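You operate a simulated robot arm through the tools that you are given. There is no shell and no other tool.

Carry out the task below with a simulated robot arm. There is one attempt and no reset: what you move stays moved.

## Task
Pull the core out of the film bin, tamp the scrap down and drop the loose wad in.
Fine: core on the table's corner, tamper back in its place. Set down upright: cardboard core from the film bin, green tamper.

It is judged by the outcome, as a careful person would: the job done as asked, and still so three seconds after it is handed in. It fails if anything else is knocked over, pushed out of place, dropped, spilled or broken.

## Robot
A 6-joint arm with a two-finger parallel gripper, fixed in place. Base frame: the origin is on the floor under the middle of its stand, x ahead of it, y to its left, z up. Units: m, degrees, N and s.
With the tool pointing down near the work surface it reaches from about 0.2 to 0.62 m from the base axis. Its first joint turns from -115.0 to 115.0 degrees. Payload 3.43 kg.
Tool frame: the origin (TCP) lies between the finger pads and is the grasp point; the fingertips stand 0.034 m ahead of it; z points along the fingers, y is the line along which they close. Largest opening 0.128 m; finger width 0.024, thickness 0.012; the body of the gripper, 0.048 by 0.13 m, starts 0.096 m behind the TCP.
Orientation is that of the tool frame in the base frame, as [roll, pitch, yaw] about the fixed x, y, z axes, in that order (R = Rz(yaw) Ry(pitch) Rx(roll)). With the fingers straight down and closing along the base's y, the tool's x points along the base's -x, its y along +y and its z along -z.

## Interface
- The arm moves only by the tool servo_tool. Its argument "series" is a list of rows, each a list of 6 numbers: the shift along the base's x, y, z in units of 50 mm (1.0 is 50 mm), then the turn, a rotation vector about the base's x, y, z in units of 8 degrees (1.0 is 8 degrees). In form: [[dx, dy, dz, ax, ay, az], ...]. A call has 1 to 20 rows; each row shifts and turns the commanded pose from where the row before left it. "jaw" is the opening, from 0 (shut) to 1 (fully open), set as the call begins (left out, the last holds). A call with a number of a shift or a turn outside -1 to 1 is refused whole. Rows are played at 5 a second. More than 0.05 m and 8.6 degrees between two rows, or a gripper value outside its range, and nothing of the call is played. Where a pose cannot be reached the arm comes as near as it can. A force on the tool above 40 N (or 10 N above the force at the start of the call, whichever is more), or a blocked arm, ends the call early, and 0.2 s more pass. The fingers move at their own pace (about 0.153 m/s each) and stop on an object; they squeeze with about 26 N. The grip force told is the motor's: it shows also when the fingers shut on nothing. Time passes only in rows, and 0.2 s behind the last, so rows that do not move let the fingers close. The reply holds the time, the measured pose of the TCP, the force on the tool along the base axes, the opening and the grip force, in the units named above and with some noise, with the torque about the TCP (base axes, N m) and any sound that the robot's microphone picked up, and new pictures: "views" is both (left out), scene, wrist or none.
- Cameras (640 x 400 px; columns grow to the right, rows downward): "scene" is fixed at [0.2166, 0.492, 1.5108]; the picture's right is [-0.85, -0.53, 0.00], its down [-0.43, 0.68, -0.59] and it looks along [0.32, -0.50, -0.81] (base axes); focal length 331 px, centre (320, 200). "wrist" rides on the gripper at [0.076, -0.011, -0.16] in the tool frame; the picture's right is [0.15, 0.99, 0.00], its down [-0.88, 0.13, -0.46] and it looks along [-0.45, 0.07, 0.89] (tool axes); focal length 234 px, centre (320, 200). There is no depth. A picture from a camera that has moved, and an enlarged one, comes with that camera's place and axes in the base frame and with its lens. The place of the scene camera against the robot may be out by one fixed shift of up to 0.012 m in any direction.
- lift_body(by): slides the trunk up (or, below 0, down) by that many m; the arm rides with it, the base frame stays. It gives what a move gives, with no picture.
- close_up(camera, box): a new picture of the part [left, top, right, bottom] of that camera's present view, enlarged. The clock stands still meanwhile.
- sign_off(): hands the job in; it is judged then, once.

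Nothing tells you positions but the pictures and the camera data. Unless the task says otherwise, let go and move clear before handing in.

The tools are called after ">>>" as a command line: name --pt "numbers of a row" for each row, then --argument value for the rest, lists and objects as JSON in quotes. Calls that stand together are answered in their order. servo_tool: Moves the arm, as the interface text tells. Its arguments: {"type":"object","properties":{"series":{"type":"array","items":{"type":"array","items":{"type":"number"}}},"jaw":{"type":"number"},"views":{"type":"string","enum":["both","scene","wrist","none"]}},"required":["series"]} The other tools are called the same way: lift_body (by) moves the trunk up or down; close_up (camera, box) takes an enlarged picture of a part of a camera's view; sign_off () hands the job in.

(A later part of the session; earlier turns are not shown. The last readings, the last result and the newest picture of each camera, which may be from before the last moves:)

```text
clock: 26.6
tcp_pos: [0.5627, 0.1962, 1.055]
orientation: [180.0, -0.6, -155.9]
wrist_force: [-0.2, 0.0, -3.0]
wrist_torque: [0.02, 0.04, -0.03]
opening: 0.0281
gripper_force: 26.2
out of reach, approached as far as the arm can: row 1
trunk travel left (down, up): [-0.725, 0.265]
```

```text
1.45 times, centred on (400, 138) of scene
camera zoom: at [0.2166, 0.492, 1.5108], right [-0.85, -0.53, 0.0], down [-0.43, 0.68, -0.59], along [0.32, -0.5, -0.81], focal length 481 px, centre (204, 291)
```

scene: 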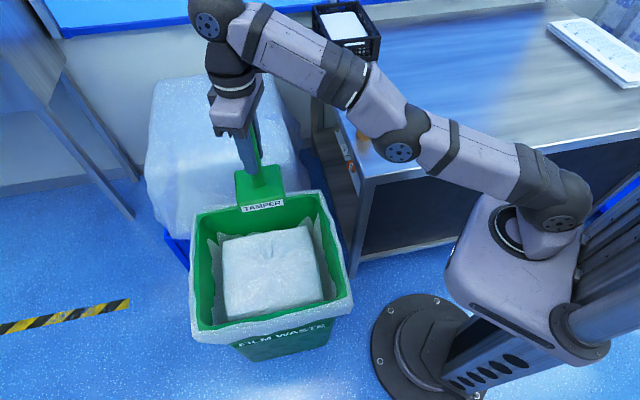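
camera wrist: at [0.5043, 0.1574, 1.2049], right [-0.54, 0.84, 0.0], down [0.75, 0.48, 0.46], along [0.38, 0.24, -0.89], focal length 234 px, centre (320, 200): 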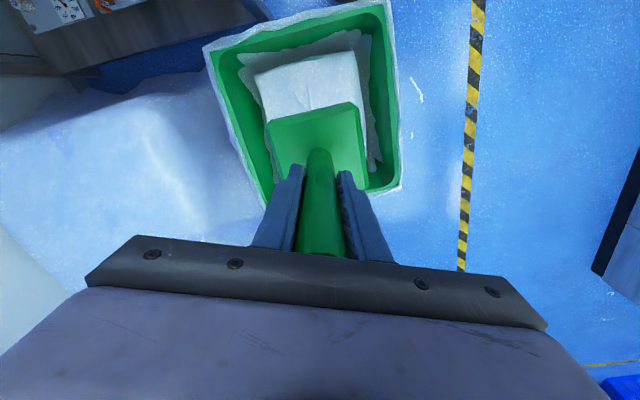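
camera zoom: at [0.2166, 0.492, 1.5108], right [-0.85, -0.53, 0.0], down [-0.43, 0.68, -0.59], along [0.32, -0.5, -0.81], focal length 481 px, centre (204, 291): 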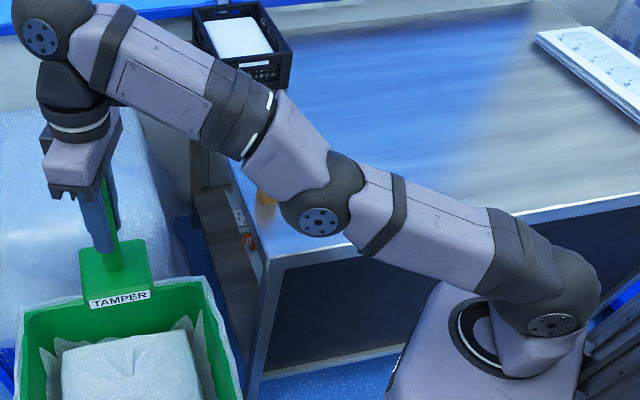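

The elbow is now below the shoulder–wrist line, which is the flipped branch. I'll stretch outward slightly to bring it back through straight, well above everything.

>>> servo_tool --pt "0.5 0.17 0 0 0 0" --pt "0 0 0 0 0 0" --views "none"

>>> close_up --camera "scene" --box '[180, 0, 620, 275]'

```text
clock: 27.2
tcp_pos: [0.5626, 0.1956, 1.0569]
orientation: [180.0, -0.3, -156.0]
wrist_force: [-0.5, 0.2, -2.3]
wrist_torque: [0.03, -0.04, -0.01]
opening: 0.0278
gripper_force: 25.6
out of reach, approached as far as the arm can: row 1
trunk travel left (down, up): [-0.725, 0.265]
```

```text
1.45 times, centred on (400, 138) of scene
camera zoom: at [0.2166, 0.492, 1.5108], right [-0.85, -0.53, 0.0], down [-0.43, 0.68, -0.59], along [0.32, -0.5, -0.81], focal length 481 px, centre (204, 291)
```

zoom: 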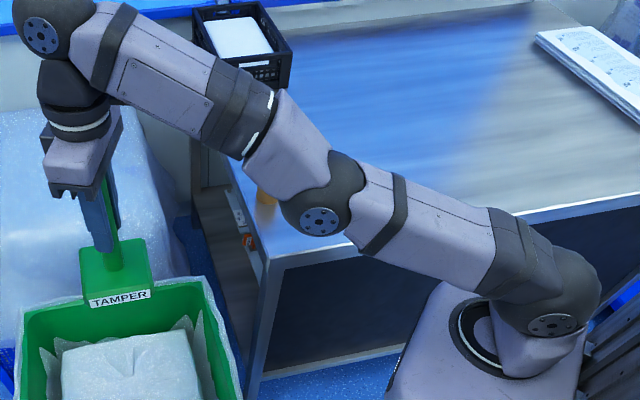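

The arm is nearly straight and slightly past the singularity. I'll probe with small steps to see which directions are still free.

>>> servo_tool --pt "0 0 -0.1 0 0 0" --pt "-0.1 -0.03 0 0 0 0" --pt "0.06 -0.19 0 0 0 0" --pt "0 0 0 0 0 0" --views "none"

```text
clock: 28.2
tcp_pos: [0.5668, 0.1853, 1.0584]
orientation: [179.9, -0.1, -155.9]
wrist_force: [1.0, 0.3, -2.2]
wrist_torque: [0.02, -0.01, 0.02]
opening: 0.0278
gripper_force: 26.1
out of reach, approached as far as the arm can: row 1, 2
trunk travel left (down, up): [-0.725, 0.265]
```

Sideways works, but retracting is blocked at the singularity. Moving down and outward along the reach arc should bend the elbow back the right way, so I'll try small steps of that.

>>> servo_tool --pt "0.23 0.075 -0.4 0 0 0" --pt "0 0 0 0 0 0" --views "none"

>>> servo_tool --pt "0.25 0.08 -0.3 0 0 0" --pt "0 0 0 0 0 0" --views "none"

>>> close_up --camera "scene" --box '[180, 0, 620, 275]'

```text
clock: 28.8
tcp_pos: [0.5769, 0.1891, 1.0375]
orientation: [-180.0, 0.0, -156.0]
wrist_force: [0.6, -0.8, -2.6]
wrist_torque: [-0.02, 0.03, 0.01]
opening: 0.028
gripper_force: 26.1
trunk travel left (down, up): [-0.725, 0.265]
```

```text
clock: 29.4
tcp_pos: [0.5846, 0.1918, 1.0209]
orientation: [180.0, 0.0, -155.9]
wrist_force: [-1.4, -0.2, -3.0]
wrist_torque: [0.02, -0.01, 0.0]
opening: 0.0276
gripper_force: 25.8
out of reach, approached as far as the arm can: row 1
trunk travel left (down, up): [-0.725, 0.265]
```

```text
1.45 times, centred on (400, 138) of scene
camera zoom: at [0.2166, 0.492, 1.5108], right [-0.85, -0.53, 0.0], down [-0.43, 0.68, -0.59], along [0.32, -0.5, -0.81], focal length 481 px, centre (204, 291)
```

zoom: 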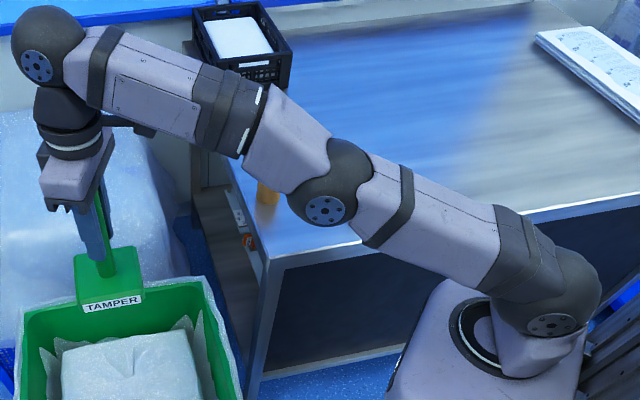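

The elbow is coming back to straight. I'll continue down, slightly inside the reach limit.

>>> servo_tool --pt "0.11 0.035 -0.4 0 0 0" --pt "0 0 0 0 0 0" --views "none"

>>> servo_tool --pt "0 0 -0.4 0 0 0" --pt "0 0 0 0 0 0" --views "none"

>>> close_up --camera "scene" --box '[180, 0, 620, 275]'

```text
clock: 30.0
tcp_pos: [0.5911, 0.1926, 1.0033]
orientation: [180.0, 0.0, -156.0]
wrist_force: [0.3, -0.5, -3.9]
wrist_torque: [-0.04, -0.01, 0.01]
opening: 0.0278
gripper_force: 26.1
trunk travel left (down, up): [-0.725, 0.265]
```

```text
clock: 30.6
tcp_pos: [0.591, 0.194, 0.9817]
orientation: [-180.0, 0.0, -155.8]
wrist_force: [0.4, -0.2, -3.2]
wrist_torque: [0.0, 0.01, -0.01]
opening: 0.028
gripper_force: 26.0
trunk travel left (down, up): [-0.725, 0.265]
```

```text
1.45 times, centred on (400, 138) of scene
camera zoom: at [0.2166, 0.492, 1.5108], right [-0.85, -0.53, 0.0], down [-0.43, 0.68, -0.59], along [0.32, -0.5, -0.81], focal length 481 px, centre (204, 291)
```

zoom: 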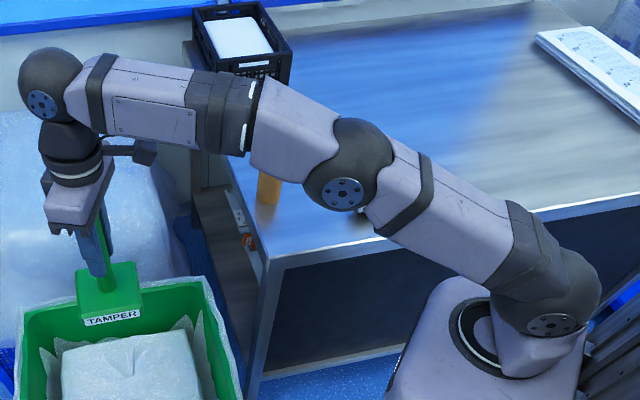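

The elbow is back on the good side. Now I'll lower the tamper into the bin to just above the scrap.

>>> servo_tool --pt "-0.05 0.05 -0.7 0 0 0" --pt "-0.05 0.05 -0.9 0 0 0" --pt "0 0 -0.9 0 0 0" --pt "0 0 -0.9 0 0 0" --pt "0 0 -0.9 0 0 0" --pt "0 0 -0.9 0 0 0" --pt "0 0 0 0 0 0" --views "both"

>>> close_up --camera "scene" --box '[180, 150, 360, 350]'

```text
clock: 32.2
tcp_pos: [0.5859, 0.1999, 0.7242]
orientation: [-180.0, 0.0, -155.9]
wrist_force: [-0.2, -0.7, -3.0]
wrist_torque: [0.01, -0.01, -0.01]
opening: 0.0276
gripper_force: 26.0
trunk travel left (down, up): [-0.725, 0.265]
camera wrist: at [0.5211, 0.1587, 0.8832], right [-0.54, 0.84, 0.0], down [0.75, 0.48, 0.46], along [0.38, 0.24, -0.89], focal length 234 px, centre (320, 200)
```

scene: 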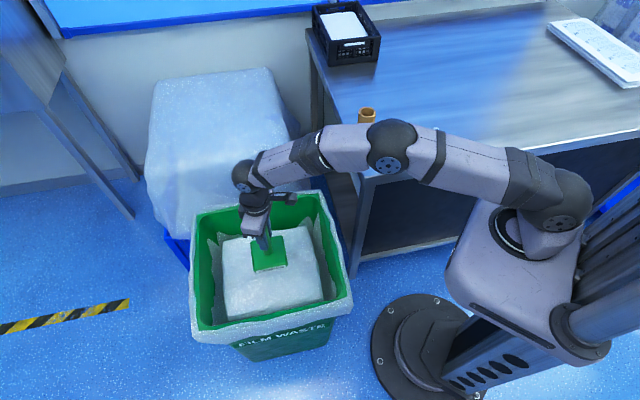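
wrist: 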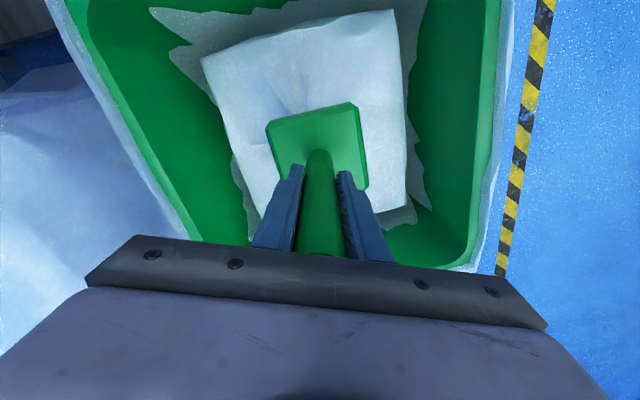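

```text
2.00 times, centred on (270, 250) of scene
camera zoom: at [0.2166, 0.492, 1.5108], right [-0.85, -0.53, 0.0], down [-0.43, 0.68, -0.59], along [0.32, -0.5, -0.81], focal length 661 px, centre (420, 100)
```

zoom: 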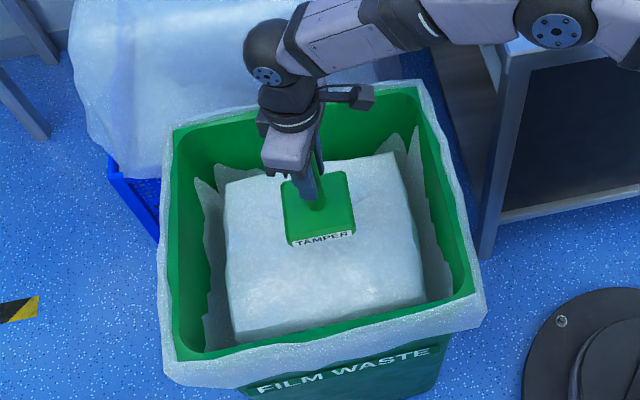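

The tamper is centred over the scrap and about 60 mm above it. I'll lower gently until I feel the scrap.

>>> servo_tool --pt "0 0 -0.2 0 0 0" --pt "0 0 -0.2 0 0 0" --pt "0 0 -0.2 0 0 0" --pt "0 0 -0.2 0 0 0" --pt "0 0 -0.2 0 0 0" --pt "0 0 0 0 0 0" --views "none"

>>> servo_tool --pt "0 0 -0.1 0 0 0" --pt "0 0 -0.1 0 0 0" --pt "0 0 0 0 0 0" --views "none"

>>> close_up --camera "scene" --box '[180, 150, 360, 350]'

```text
clock: 33.6
tcp_pos: [0.5864, 0.1993, 0.6726]
orientation: [-180.0, 0.0, -155.9]
wrist_force: [-0.2, 0.2, -2.3]
wrist_torque: [0.01, 0.02, 0.0]
opening: 0.0278
gripper_force: 25.7
trunk travel left (down, up): [-0.725, 0.265]
```

```text
clock: 34.4
tcp_pos: [0.5864, 0.2008, 0.6613]
orientation: [180.0, -0.1, -156.0]
wrist_force: [-0.2, -0.6, -3.1]
wrist_torque: [0.0, 0.02, 0.01]
opening: 0.0277
gripper_force: 26.3
trunk travel left (down, up): [-0.725, 0.265]
```

```text
2.00 times, centred on (270, 250) of scene
camera zoom: at [0.2166, 0.492, 1.5108], right [-0.85, -0.53, 0.0], down [-0.43, 0.68, -0.59], along [0.32, -0.5, -0.81], focal length 661 px, centre (420, 100)
```

zoom: 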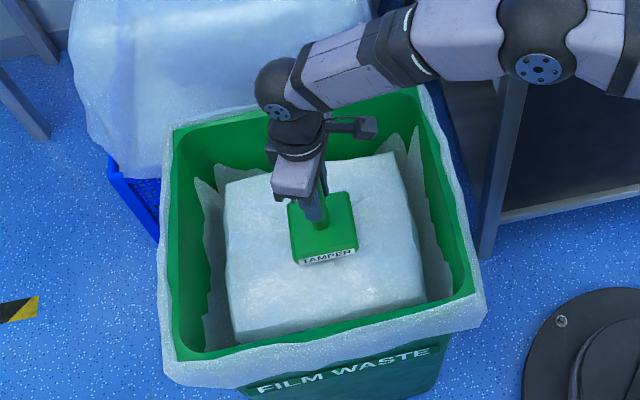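

No contact yet. I'll keep lowering in small steps, watching the force.

>>> servo_tool --pt "0 0 -0.1 0 0 0" --pt "0 0 -0.1 0 0 0" --pt "0 0 0 0 0 0" --views "none"

>>> servo_tool --pt "0 0 -0.1 0 0 0" --pt "0 0 -0.1 0 0 0" --pt "0 0 0 0 0 0" --views "none"

>>> close_up --camera "scene" --box '[180, 150, 360, 350]'

```text
clock: 35.2
tcp_pos: [0.5873, 0.2001, 0.6509]
orientation: [179.9, 0.1, -156.0]
wrist_force: [-1.2, 0.1, -2.8]
wrist_torque: [-0.01, 0.02, 0.01]
opening: 0.0276
gripper_force: 25.9
trunk travel left (down, up): [-0.725, 0.265]
```

```text
clock: 36.0
tcp_pos: [0.5863, 0.2001, 0.6432]
orientation: [-179.9, 0.1, -155.9]
wrist_force: [0.7, 0.0, 4.8]
wrist_torque: [-0.08, 0.25, 0.0]
opening: 0.0277
gripper_force: 25.8
trunk travel left (down, up): [-0.725, 0.265]
```

```text
2.00 times, centred on (270, 250) of scene
camera zoom: at [0.2166, 0.492, 1.5108], right [-0.85, -0.53, 0.0], down [-0.43, 0.68, -0.59], along [0.32, -0.5, -0.81], focal length 661 px, centre (420, 100)
```

zoom: 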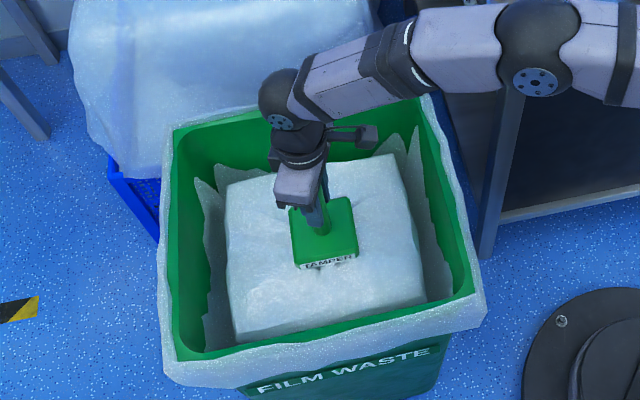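

Contact: the scrap pushes back with about 8 N. I'll press on in small steps.

>>> servo_tool --pt "0 0 -0.1 0 0 0" --pt "0 0 -0.1 0 0 0" --pt "0 0 0 0 0 0" --views "none"

>>> servo_tool --pt "0 0 -0.1 0 0 0" --pt "0 0 -0.1 0 0 0" --pt "0 0 0 0 0 0" --views "none"

>>> close_up --camera "scene" --box '[180, 150, 360, 350]'

```text
clock: 36.8
tcp_pos: [0.5872, 0.2006, 0.6323]
orientation: [180.0, 0.0, -155.9]
wrist_force: [-0.4, 0.8, 5.2]
wrist_torque: [0.15, -0.28, 0.01]
opening: 0.0279
gripper_force: 25.6
trunk travel left (down, up): [-0.725, 0.265]
```

```text
clock: 37.6
tcp_pos: [0.5863, 0.1999, 0.6224]
orientation: [-180.0, 0.1, -156.0]
wrist_force: [1.6, 0.7, 3.4]
wrist_torque: [0.02, -0.01, -0.01]
opening: 0.0278
gripper_force: 26.3
trunk travel left (down, up): [-0.725, 0.265]
```

```text
2.00 times, centred on (270, 250) of scene
camera zoom: at [0.2166, 0.492, 1.5108], right [-0.85, -0.53, 0.0], down [-0.43, 0.68, -0.59], along [0.32, -0.5, -0.81], focal length 661 px, centre (420, 100)
```

zoom: 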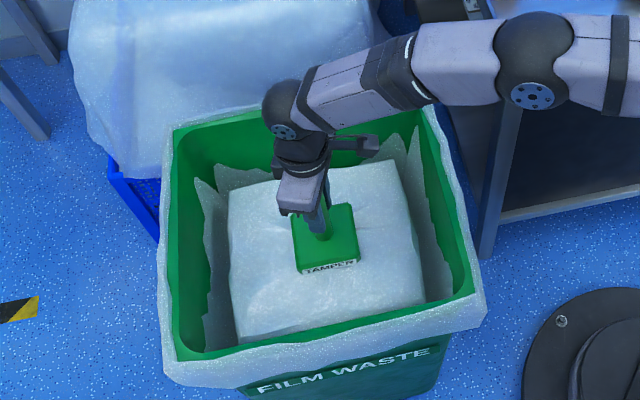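

The scrap is yielding as a block under light force. I'll continue pressing down until it resists.

>>> servo_tool --pt "0 0 -0.1 0 0 0" --pt "0 0 -0.1 0 0 0" --pt "0 0 -0.1 0 0 0" --pt "0 0 0 0 0 0" --views "none"

>>> servo_tool --pt "0 0 -0.1 0 0 0" --pt "0 0 -0.1 0 0 0" --pt "0 0 0 0 0 0" --views "none"

>>> close_up --camera "scene" --box '[180, 150, 360, 350]'

```text
clock: 38.6
tcp_pos: [0.5859, 0.2001, 0.6087]
orientation: [-180.0, 0.0, -156.0]
wrist_force: [2.4, -0.7, 4.1]
wrist_torque: [0.11, -0.48, -0.13]
opening: 0.0278
gripper_force: 25.9
trunk travel left (down, up): [-0.725, 0.265]
```

```text
clock: 39.4
tcp_pos: [0.586, 0.2012, 0.5984]
orientation: [-179.9, 0.0, -155.9]
wrist_force: [1.4, 0.4, 4.1]
wrist_torque: [0.17, -0.38, 0.02]
opening: 0.0278
gripper_force: 25.8
trunk travel left (down, up): [-0.725, 0.265]
```

```text
2.00 times, centred on (270, 250) of scene
camera zoom: at [0.2166, 0.492, 1.5108], right [-0.85, -0.53, 0.0], down [-0.43, 0.68, -0.59], along [0.32, -0.5, -0.81], focal length 661 px, centre (420, 100)
```

zoom: 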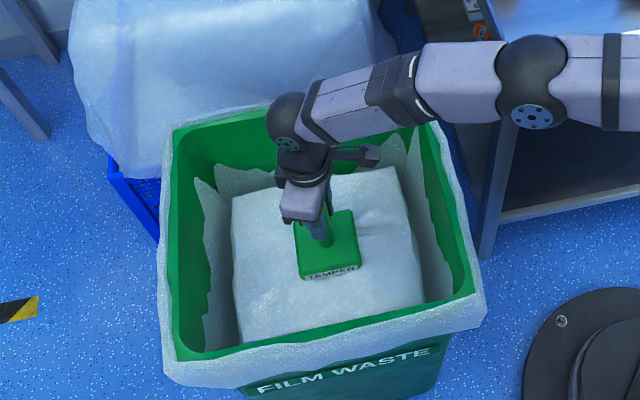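

The scrap has gone down about 45 mm and is still yielding. Pressing further.

>>> servo_tool --pt "0 0 -0.1 0 0 0" --pt "0 0 -0.1 0 0 0" --pt "0 0 -0.1 0 0 0" --pt "0 0 0 0 0 0" --views "none"

>>> servo_tool --pt "0 0 -0.1 0 0 0" --pt "0 0 -0.1 0 0 0" --pt "0 0 -0.1 0 0 0" --pt "0 0 0 0 0 0" --views "none"

>>> close_up --camera "scene" --box '[180, 150, 360, 350]'

```text
clock: 40.4
tcp_pos: [0.5853, 0.1998, 0.5824]
orientation: [-179.9, 0.0, -155.9]
wrist_force: [-0.1, 0.9, 4.1]
wrist_torque: [0.19, -0.38, 0.04]
opening: 0.0279
gripper_force: 26.3
trunk travel left (down, up): [-0.725, 0.265]
```

```text
clock: 41.4
tcp_pos: [0.5829, 0.1997, 0.5679]
orientation: [-180.0, 0.1, -156.1]
wrist_force: [2.3, 1.1, 4.6]
wrist_torque: [0.08, 0.04, -0.03]
opening: 0.0279
gripper_force: 26.0
trunk travel left (down, up): [-0.725, 0.265]
```

```text
2.00 times, centred on (270, 250) of scene
camera zoom: at [0.2166, 0.492, 1.5108], right [-0.85, -0.53, 0.0], down [-0.43, 0.68, -0.59], along [0.32, -0.5, -0.81], focal length 661 px, centre (420, 100)
```

zoom: 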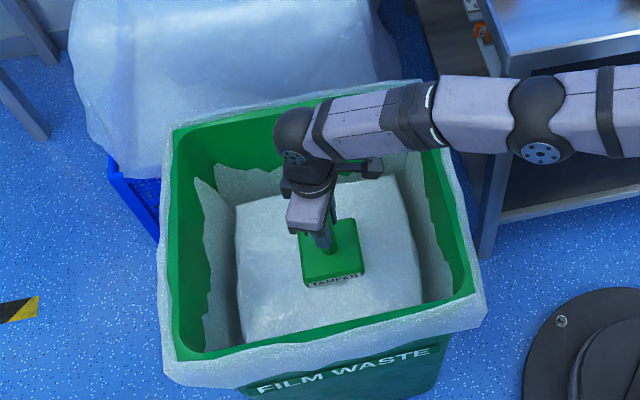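

The scrap has been pressed down about 80 mm, and the arm is getting close to its lower reach. I'll lift the tamper off to see whether the scrap stays down, then lower the trunk for a better posture.

>>> servo_tool --pt "0 0 0.3 0 0 0" --pt "0 0 0.5 0 0 0" --pt "0 0 0.8 0 0 0" --pt "0 0 0.8 0 0 0" --pt "0 0 0 0 0 0" --views "both"

>>> close_up --camera "scene" --box '[180, 150, 360, 350]'

```text
clock: 42.6
tcp_pos: [0.5861, 0.2005, 0.6861]
orientation: [-179.9, 0.0, -155.9]
wrist_force: [0.4, -0.6, -1.8]
wrist_torque: [0.01, 0.04, 0.0]
opening: 0.0278
gripper_force: 26.4
trunk travel left (down, up): [-0.725, 0.265]
camera wrist: at [0.5202, 0.1607, 0.8457], right [-0.54, 0.84, 0.0], down [0.75, 0.48, 0.45], along [0.38, 0.24, -0.89], focal length 234 px, centre (320, 200)
```

scene: 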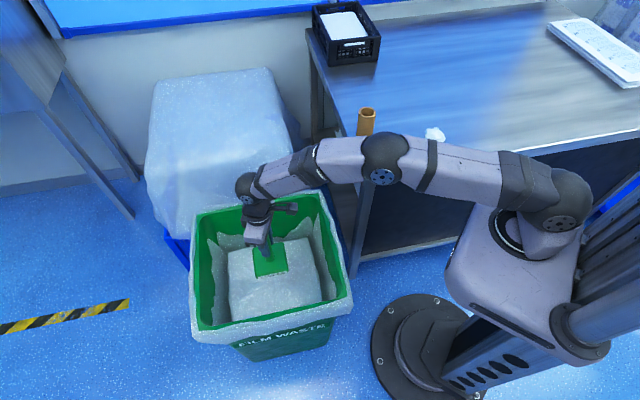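
wrist: 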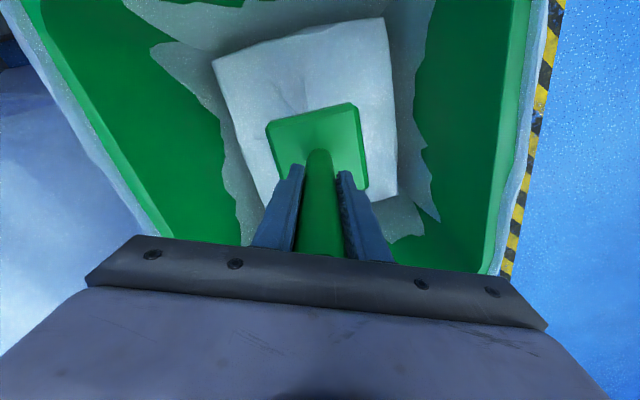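

```text
2.00 times, centred on (270, 250) of scene
camera zoom: at [0.2166, 0.492, 1.5108], right [-0.85, -0.53, 0.0], down [-0.43, 0.68, -0.59], along [0.32, -0.5, -0.81], focal length 661 px, centre (420, 100)
```

zoom: 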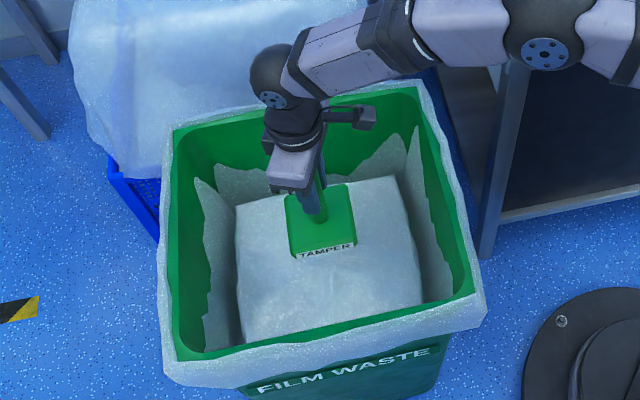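

The scrap stays down. I'll lower the trunk 80 mm, which keeps the tamper above the scrap, and press once more to seat it fully.

>>> lift_body --by -0.08

>>> close_up --camera "scene" --box '[180, 100, 640, 400]'

```text
clock: 43.8
tcp_pos: [0.5856, 0.2009, 0.6057]
orientation: [179.9, 0.0, -156.0]
wrist_force: [-0.1, -0.6, -3.4]
wrist_torque: [0.01, 0.0, 0.0]
opening: 0.0278
gripper_force: 26.1
trunk travel left (down, up): [-0.645, 0.345]
```

```text
1.33 times, centred on (410, 250) of scene
camera zoom: at [0.2166, 0.492, 1.5108], right [-0.85, -0.53, 0.0], down [-0.43, 0.68, -0.59], along [0.32, -0.5, -0.81], focal length 441 px, centre (200, 133)
```

zoom: 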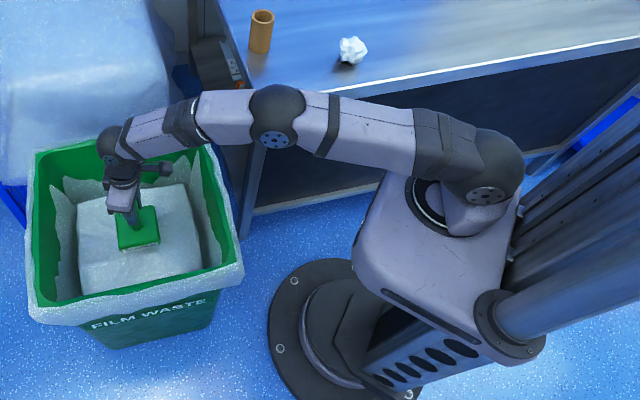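

Clear all round. Pressing down again with the servo's force limit as a guard.

>>> servo_tool --pt "0 0 -0.2 0 0 0" --pt "0 0 -0.2 0 0 0" --pt "0 0 -0.2 0 0 0" --pt "0 0 -0.1 0 0 0" --pt "0 0 0 0 0 0" --views "none"

>>> servo_tool --pt "0 0 -0.1 0 0 0" --pt "0 0 -0.1 0 0 0" --pt "0 0 -0.1 0 0 0" --pt "0 0 0 0 0 0" --views "none"

>>> close_up --camera "scene" --box '[180, 150, 360, 350]'

```text
clock: 45.0
tcp_pos: [0.5849, 0.2014, 0.5711]
orientation: [180.0, 0.0, -156.0]
wrist_force: [-1.2, -0.4, -2.2]
wrist_torque: [-0.02, 0.01, -0.01]
opening: 0.0276
gripper_force: 25.8
trunk travel left (down, up): [-0.645, 0.345]
```

```text
clock: 46.0
tcp_pos: [0.5865, 0.2007, 0.5585]
orientation: [180.0, 0.2, -156.1]
wrist_force: [2.3, 0.1, 8.7]
wrist_torque: [-0.03, 0.49, 0.02]
opening: 0.0281
gripper_force: 26.0
trunk travel left (down, up): [-0.645, 0.345]
```

```text
2.00 times, centred on (270, 250) of scene
camera zoom: at [0.2166, 0.492, 1.5108], right [-0.85, -0.53, 0.0], down [-0.43, 0.68, -0.59], along [0.32, -0.5, -0.81], focal length 661 px, centre (420, 100)
```

zoom: 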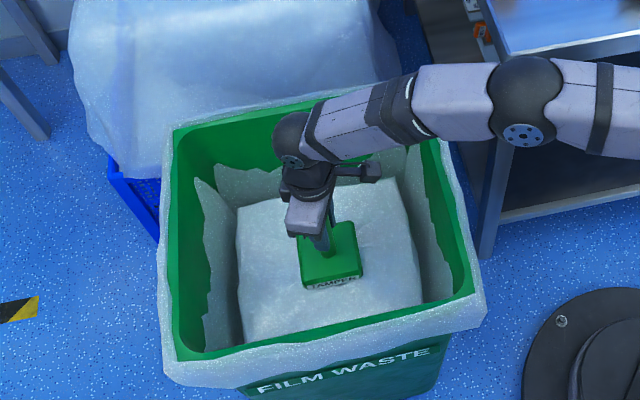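

Resistance is rising, to about 12 N. A few more small steps.

>>> servo_tool --pt "0 0 -0.06 0 0 0" --pt "0 0 -0.06 0 0 0" --pt "0 0 0 0 0 0" --pt "0 0 0 0 0 0" --views "none"

>>> servo_tool --pt "0 0 -0.06 0 0 0" --pt "0 0 -0.06 0 0 0" --pt "0 0 0 0 0 0" --pt "0 0 0 0 0 0" --views "none"

```text
clock: 47.0
tcp_pos: [0.5876, 0.2009, 0.5528]
orientation: [179.9, 0.3, -156.0]
wrist_force: [3.9, 1.3, 19.0]
wrist_torque: [0.19, -0.04, 0.02]
opening: 0.028
gripper_force: 26.4
trunk travel left (down, up): [-0.645, 0.345]
```

```text
clock: 48.0
tcp_pos: [0.5847, 0.201, 0.5462]
orientation: [179.9, 0.1, -156.0]
wrist_force: [1.4, 1.1, 20.1]
wrist_torque: [0.1, 0.09, 0.0]
opening: 0.0278
gripper_force: 26.1
trunk travel left (down, up): [-0.645, 0.345]
```

The scrap is firm now, pushing back with about 23 N. I'll do one last small press and check the grip in the wrist view.

>>> servo_tool --pt "0 0 -0.06 0 0 0" --pt "0 0 -0.04 0 0 0" --pt "0 0 0 0 0 0" --pt "0 0 0 0 0 0" --views "both"

```text
clock: 49.0
tcp_pos: [0.5846, 0.2009, 0.5438]
orientation: [-180.0, 0.2, -155.9]
wrist_force: [-4.6, -0.5, 27.2]
wrist_torque: [-0.09, 0.6, -0.03]
opening: 0.0276
gripper_force: 25.3
trunk travel left (down, up): [-0.645, 0.345]
camera wrist: at [0.5191, 0.1603, 0.7019], right [-0.54, 0.84, 0.0], down [0.75, 0.48, 0.46], along [0.39, 0.25, -0.89], focal length 234 px, centre (320, 200)
```

scene: 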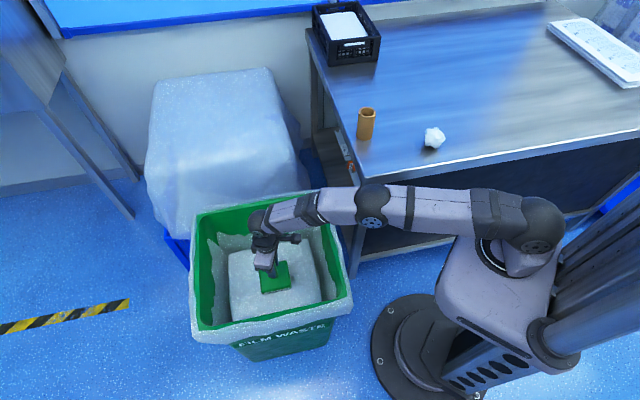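
wrist: 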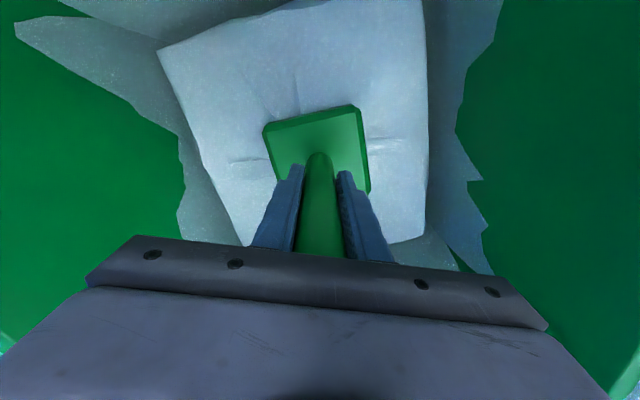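

The scrap is well tamped, about 100 mm lower and firm at 30 N. I'll lift the tamper straight out, staying well inside the arm's reach.

>>> servo_tool --pt "0 0 0.2 0 0 0" --pt "0 0 0.5 0 0 0" --pt "0 0 0.8 0 0 0" --pt "0 0 0.9 0 0 0" --pt "0 0 0.9 0 0 0" --pt "0 0 0.9 0 0 0" --pt "0 0 0 0 0 0" --views "both"

>>> close_up --camera "scene" --box '[180, 150, 360, 350]'

```text
clock: 50.6
tcp_pos: [0.5853, 0.2008, 0.7517]
orientation: [179.9, -0.2, -156.0]
wrist_force: [-0.1, -0.8, -3.3]
wrist_torque: [-0.01, 0.02, 0.03]
opening: 0.0278
gripper_force: 25.8
trunk travel left (down, up): [-0.645, 0.345]
camera wrist: at [0.5204, 0.1596, 0.9097], right [-0.54, 0.84, 0.0], down [0.75, 0.48, 0.45], along [0.38, 0.24, -0.89], focal length 234 px, centre (320, 200)
```

scene: 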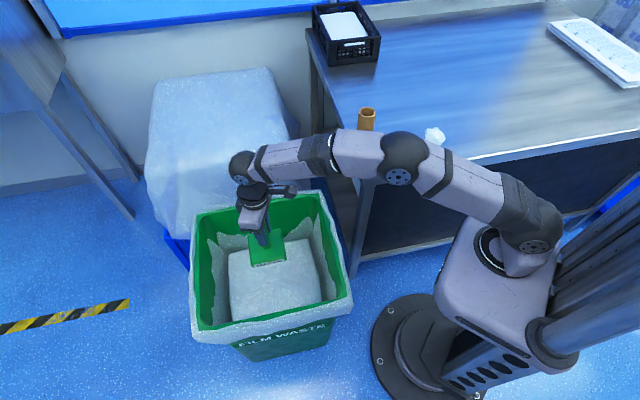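
wrist: 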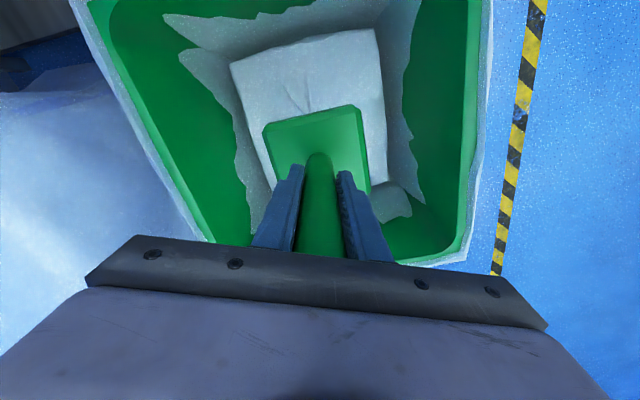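

```text
2.00 times, centred on (270, 250) of scene
camera zoom: at [0.2166, 0.492, 1.5108], right [-0.85, -0.53, 0.0], down [-0.43, 0.68, -0.59], along [0.32, -0.5, -0.81], focal length 661 px, centre (420, 100)
```

zoom: 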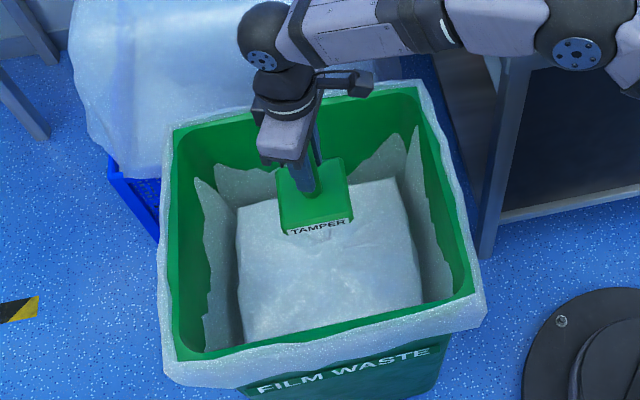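

The scrap stays compacted. I'll raise the trunk 0.3 m so the tamper clears everything with the arm in a comfortable posture.

>>> lift_body --by 0.3

>>> close_up --camera "scene" --box '[160, 0, 640, 300]'

```text
clock: 53.6
tcp_pos: [0.5861, 0.2005, 1.0513]
orientation: [180.0, 0.1, -155.9]
wrist_force: [0.2, 0.3, -3.0]
wrist_torque: [-0.05, 0.04, 0.0]
opening: 0.0279
gripper_force: 26.1
trunk travel left (down, up): [-0.945, 0.045]
```

```text
1.33 times, centred on (400, 150) of scene
camera zoom: at [0.2166, 0.492, 1.5108], right [-0.85, -0.53, 0.0], down [-0.43, 0.68, -0.59], along [0.32, -0.5, -0.81], focal length 441 px, centre (213, 267)
```

zoom: 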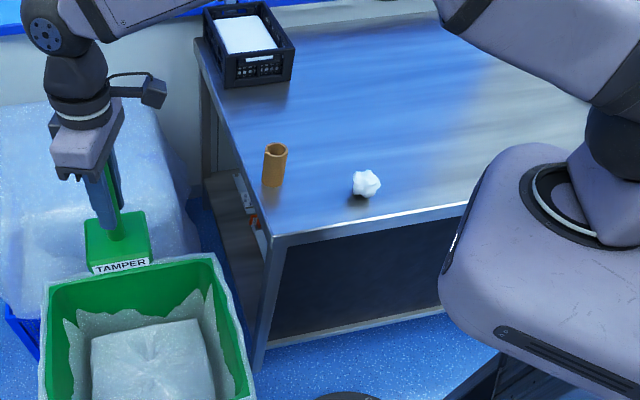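

The path back is clear. Carrying the tamper back above its original place.

>>> servo_tool --pt "-0.2 -0.45 0 0 0 0" --pt "-0.35 -0.85 0 0 0 0" --pt "-0.35 -0.85 0 0 0 0" --pt "-0.35 -0.85 0 0 0 0" --pt "-0.35 -0.85 0 0 0 0" --pt "-0.35 -0.85 0 0 0 0" --pt "-0.35 -0.85 0 0 0 0" --pt "-0.35 -0.85 0 0 0 0" --pt "-0.35 -0.85 0 0 0 0" --pt "-0.25 -0.6 0 0 0 0" --pt "-0.14 -0.272 0 0 0 0" --pt "0 0 0 0 0 0" --pt "0 0 0 0 0 0" --views "both"

>>> close_up --camera "wrist" --box '[200, 20, 440, 260]'

```text
clock: 56.4
tcp_pos: [0.4162, -0.2064, 1.0507]
orientation: [-180.0, -0.1, -155.9]
wrist_force: [-0.6, 0.0, -2.0]
wrist_torque: [-0.03, 0.04, -0.03]
opening: 0.0278
gripper_force: 25.8
trunk travel left (down, up): [-0.945, 0.045]
camera wrist: at [0.3508, -0.2474, 1.2099], right [-0.54, 0.84, 0.0], down [0.75, 0.48, 0.46], along [0.38, 0.24, -0.89], focal length 234 px, centre (320, 200)
```

scene: 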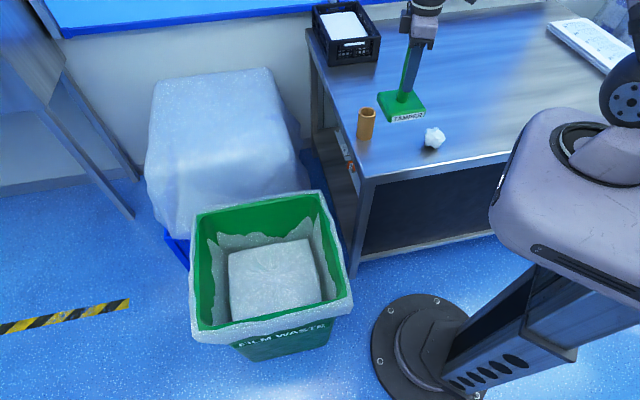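
wrist: 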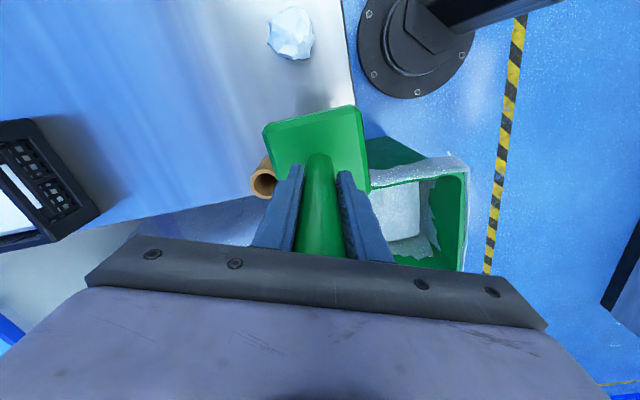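

```text
1.67 times, centred on (320, 140) of wrist
camera zoom: at [0.3508, -0.2474, 1.2099], right [-0.54, 0.84, 0.0], down [0.75, 0.48, 0.46], along [0.38, 0.24, -0.89], focal length 390 px, centre (320, 300)
```

zoom: 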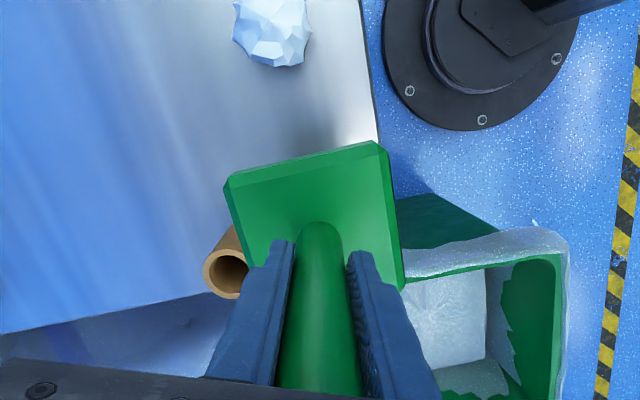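

The tamper is back over its original spot, having slid only a few mm in the grip. I'll lower it to just above the table.

>>> servo_tool --pt "0 0.01 -0.7 0 0 0" --pt "0 0 -0.7 0 0 0" --pt "0 0 -0.7 0 0 0" --pt "0 0 -0.4 0 0 0" --pt "0 0 -0.2 0 0 0" --pt "0 0 0 0 0 0" --views "wrist"

>>> close_up --camera "scene" --box '[330, 60, 450, 180]'

```text
clock: 57.8
tcp_pos: [0.4158, -0.2065, 0.9176]
orientation: [-179.9, 0.0, -155.9]
wrist_force: [0.6, -0.6, -3.8]
wrist_torque: [0.01, 0.0, 0.02]
opening: 0.0278
gripper_force: 25.6
trunk travel left (down, up): [-0.945, 0.045]
camera wrist: at [0.3502, -0.246, 1.0755], right [-0.54, 0.84, 0.0], down [0.75, 0.48, 0.46], along [0.38, 0.24, -0.89], focal length 234 px, centre (320, 200)
```

wrist: 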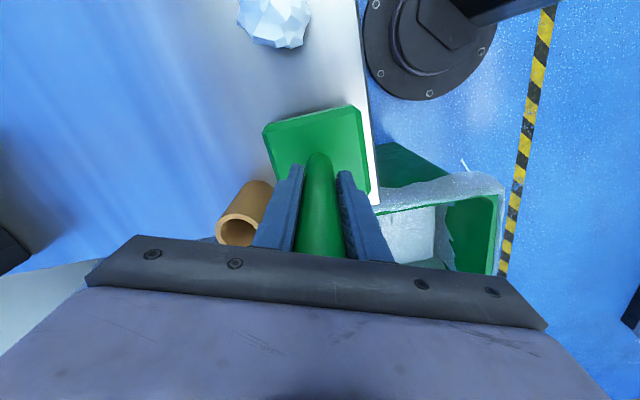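

```text
3.33 times, centred on (390, 120) of scene
camera zoom: at [0.2166, 0.492, 1.5108], right [-0.85, -0.53, 0.0], down [-0.43, 0.68, -0.59], along [0.32, -0.5, -0.81], focal length 1102 px, centre (87, 467)
```

zoom: 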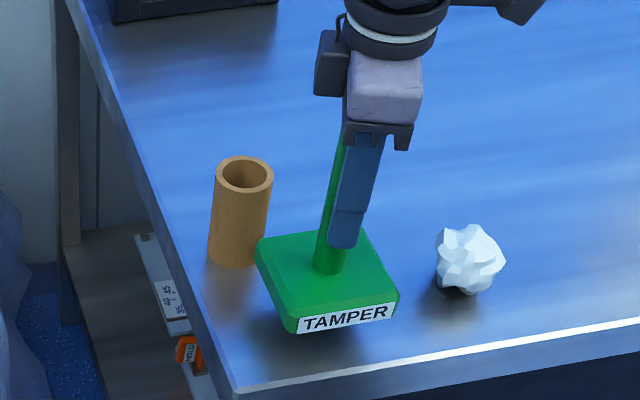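

Now fine steps until contact with the table.

>>> servo_tool --pt "0 0 -0.12 0 0 0" --pt "0 0 -0.12 0 0 0" --pt "0 0 0 0 0 0" --views "none"

>>> servo_tool --pt "0 0 -0.08 0 0 0" --pt "0 0 0 0 0 0" --views "none"

>>> servo_tool --pt "0 0 -0.05 0 0 0" --pt "0 0 0 0 0 0" --views "none"

>>> close_up --camera "scene" --box '[330, 60, 450, 180]'

```text
clock: 58.6
tcp_pos: [0.4164, -0.2072, 0.905]
orientation: [-180.0, 0.0, -155.9]
wrist_force: [0.0, 0.5, -2.6]
wrist_torque: [-0.01, -0.02, -0.03]
opening: 0.0278
gripper_force: 26.3
trunk travel left (down, up): [-0.945, 0.045]
```

```text
clock: 59.2
tcp_pos: [0.4162, -0.2059, 0.9007]
orientation: [180.0, 0.0, -155.9]
wrist_force: [-0.4, -0.2, -2.5]
wrist_torque: [0.01, 0.0, -0.01]
opening: 0.0278
gripper_force: 26.2
trunk travel left (down, up): [-0.945, 0.045]
```

```text
clock: 59.8
tcp_pos: [0.4168, -0.2056, 0.8982]
orientation: [-180.0, -0.1, -155.9]
wrist_force: [0.5, -0.5, -2.6]
wrist_torque: [0.05, 0.02, 0.0]
opening: 0.0279
gripper_force: 25.9
trunk travel left (down, up): [-0.945, 0.045]
```

```text
3.33 times, centred on (390, 120) of scene
camera zoom: at [0.2166, 0.492, 1.5108], right [-0.85, -0.53, 0.0], down [-0.43, 0.68, -0.59], along [0.32, -0.5, -0.81], focal length 1102 px, centre (87, 467)
```

zoom: 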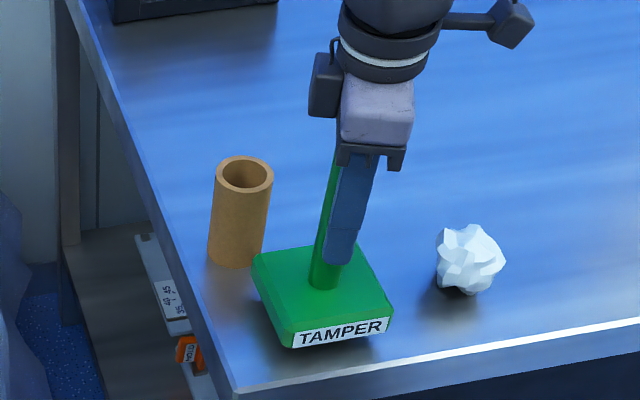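

There's about 10 mm still to go, since the tamper slid up a little in the grip while pressing. Continuing in small steps.

>>> servo_tool --pt "0 0 -0.06 0 0 0" --pt "0 0 -0.06 0 0 0" --pt "0 0 0 0 0 0" --views "none"

>>> servo_tool --pt "0 0 -0.05 0 0 0" --pt "0 0 0 0 0 0" --views "none"

>>> close_up --camera "scene" --box '[330, 60, 450, 180]'

```text
clock: 60.6
tcp_pos: [0.418, -0.2053, 0.8929]
orientation: [-180.0, 0.0, -155.9]
wrist_force: [-0.3, -0.6, -3.6]
wrist_torque: [-0.03, 0.02, 0.01]
opening: 0.0277
gripper_force: 25.9
trunk travel left (down, up): [-0.945, 0.045]
```

```text
clock: 61.2
tcp_pos: [0.4163, -0.2057, 0.8887]
orientation: [-180.0, 0.0, -156.0]
wrist_force: [-0.4, 0.1, -3.3]
wrist_torque: [0.0, 0.01, -0.03]
opening: 0.0278
gripper_force: 26.3
trunk travel left (down, up): [-0.945, 0.045]
```

```text
3.33 times, centred on (390, 120) of scene
camera zoom: at [0.2166, 0.492, 1.5108], right [-0.85, -0.53, 0.0], down [-0.43, 0.68, -0.59], along [0.32, -0.5, -0.81], focal length 1102 px, centre (87, 467)
```

zoom: 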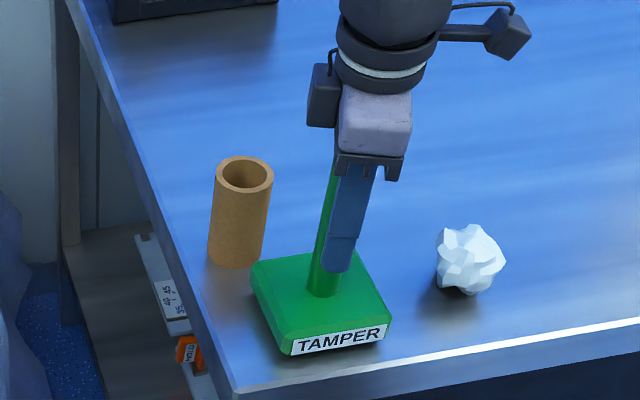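

>>> servo_tool --pt "0 0 -0.05 0 0 0" --pt "0 0 0 0 0 0" --views "none"

>>> servo_tool --pt "0 0 -0.04 0 0 0" --pt "0 0 0 0 0 0" --views "none"

>>> close_up --camera "scene" --box '[330, 60, 450, 180]'

```text
clock: 61.8
tcp_pos: [0.4161, -0.2052, 0.8858]
orientation: [-179.9, 0.1, -155.8]
wrist_force: [-0.2, -0.4, -2.9]
wrist_torque: [0.01, -0.01, 0.01]
opening: 0.0277
gripper_force: 25.9
trunk travel left (down, up): [-0.945, 0.045]
```

```text
clock: 62.4
tcp_pos: [0.4168, -0.2048, 0.8848]
orientation: [-180.0, -0.1, -155.9]
wrist_force: [-0.5, -0.4, 1.4]
wrist_torque: [-0.04, -0.13, -0.03]
opening: 0.0278
gripper_force: 26.2
trunk travel left (down, up): [-0.945, 0.045]
```

```text
3.33 times, centred on (390, 120) of scene
camera zoom: at [0.2166, 0.492, 1.5108], right [-0.85, -0.53, 0.0], down [-0.43, 0.68, -0.59], along [0.32, -0.5, -0.81], focal length 1102 px, centre (87, 467)
```

zoom: 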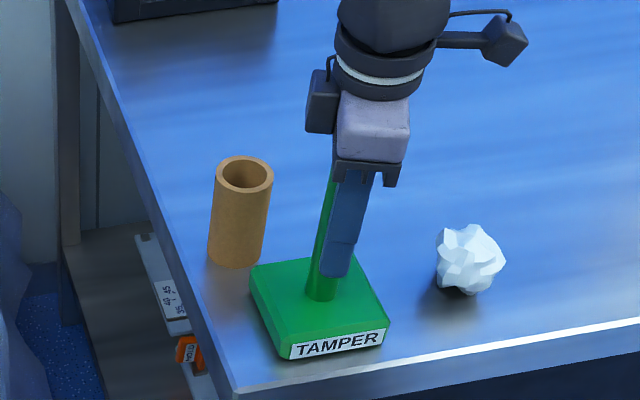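

The table now carries the tamper's weight, and its place matches the original within a few mm. Releasing.

>>> servo_tool --pt "0 0 0 0 0 0" --pt "0 0 0 0 0 0" --pt "0 0 0 0 0 0" --jaw 0.5 --views "wrist"

>>> close_up --camera "scene" --box '[330, 50, 450, 170]'

```text
clock: 63.2
tcp_pos: [0.4175, -0.2051, 0.8845]
orientation: [-180.0, 0.0, -155.9]
wrist_force: [-0.3, 1.0, -0.3]
wrist_torque: [0.02, 0.0, -0.01]
opening: 0.0638
gripper_force: 0.0
trunk travel left (down, up): [-0.945, 0.045]
camera wrist: at [0.3513, -0.2454, 1.0429], right [-0.54, 0.84, 0.0], down [0.75, 0.48, 0.46], along [0.38, 0.24, -0.89], focal length 234 px, centre (320, 200)
```

wrist: 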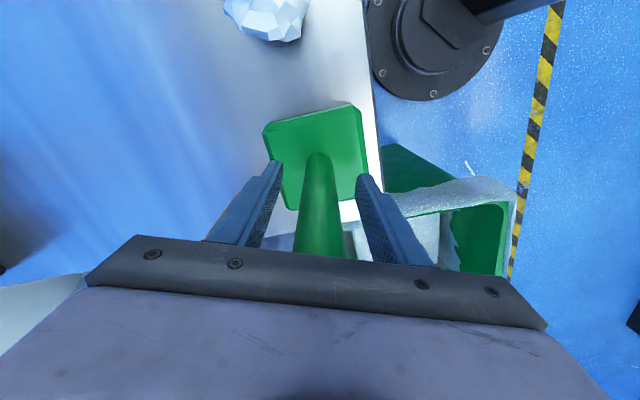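

```text
3.33 times, centred on (390, 110) of scene
camera zoom: at [0.2166, 0.492, 1.5108], right [-0.85, -0.53, 0.0], down [-0.43, 0.68, -0.59], along [0.32, -0.5, -0.81], focal length 1102 px, centre (87, 500)
```

zoom: 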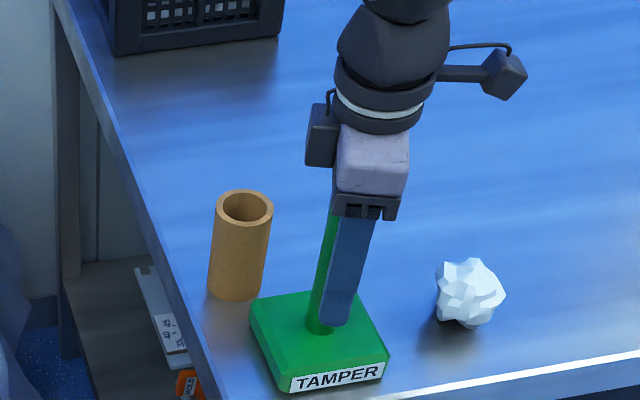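

The tamper stands within about 2 mm of its original place. Rising straight up clear of the handle, then I'll look at the wad.

>>> servo_tool --pt "0 0 0.2 0 0 0" --pt "0 0 0.5 0 0 0" --pt "0 0 0.8 0 0 0" --pt "0 0 0.9 0 0 0" --pt "0 0 0.9 0 0 0" --pt "0 0 0.4 0 0 0" --pt "0 0 0 0 0 0" --views "both"

>>> close_up --camera "wrist" --box '[220, 0, 420, 200]'

>>> close_up --camera "scene" --box '[330, 50, 450, 170]'

```text
clock: 64.8
tcp_pos: [0.4161, -0.2046, 1.0709]
orientation: [-180.0, 0.0, -155.8]
wrist_force: [0.8, -0.3, -0.7]
wrist_torque: [0.0, 0.01, 0.0]
opening: 0.0642
gripper_force: 0.0
trunk travel left (down, up): [-0.945, 0.045]
camera wrist: at [0.3507, -0.2446, 1.2294], right [-0.54, 0.84, 0.0], down [0.75, 0.48, 0.46], along [0.38, 0.24, -0.89], focal length 234 px, centre (320, 200)
```

scene: 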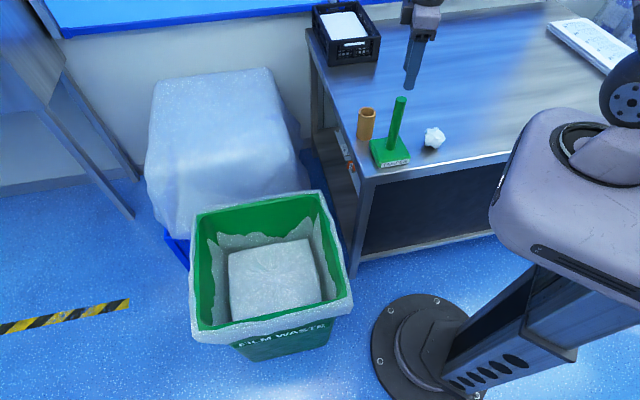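
wrist: 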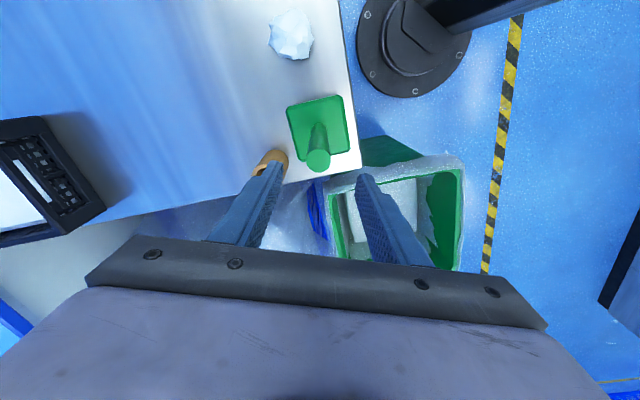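

```text
2.00 times, centred on (320, 100) of wrist
camera zoom: at [0.3507, -0.2446, 1.2294], right [-0.54, 0.84, 0.0], down [0.75, 0.48, 0.46], along [0.38, 0.24, -0.89], focal length 468 px, centre (320, 400)
```

zoom: 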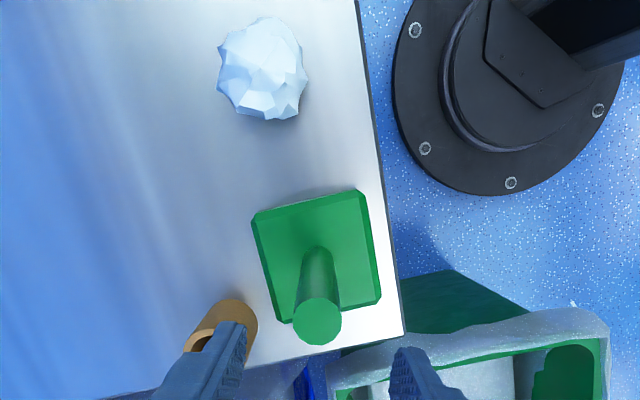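

```text
3.33 times, centred on (390, 110) of scene
camera zoom: at [0.2166, 0.492, 1.5108], right [-0.85, -0.53, 0.0], down [-0.43, 0.68, -0.59], along [0.32, -0.5, -0.81], focal length 1102 px, centre (87, 500)
```

zoom: 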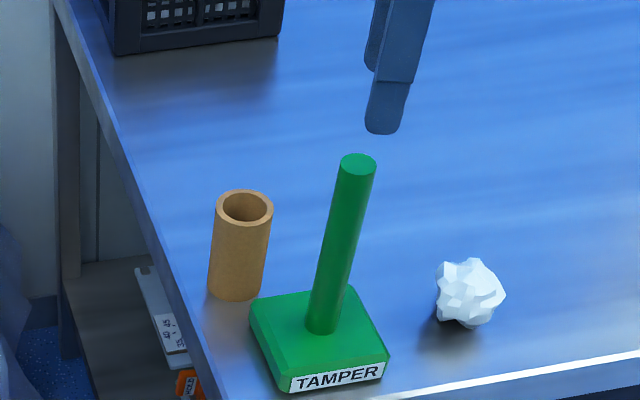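

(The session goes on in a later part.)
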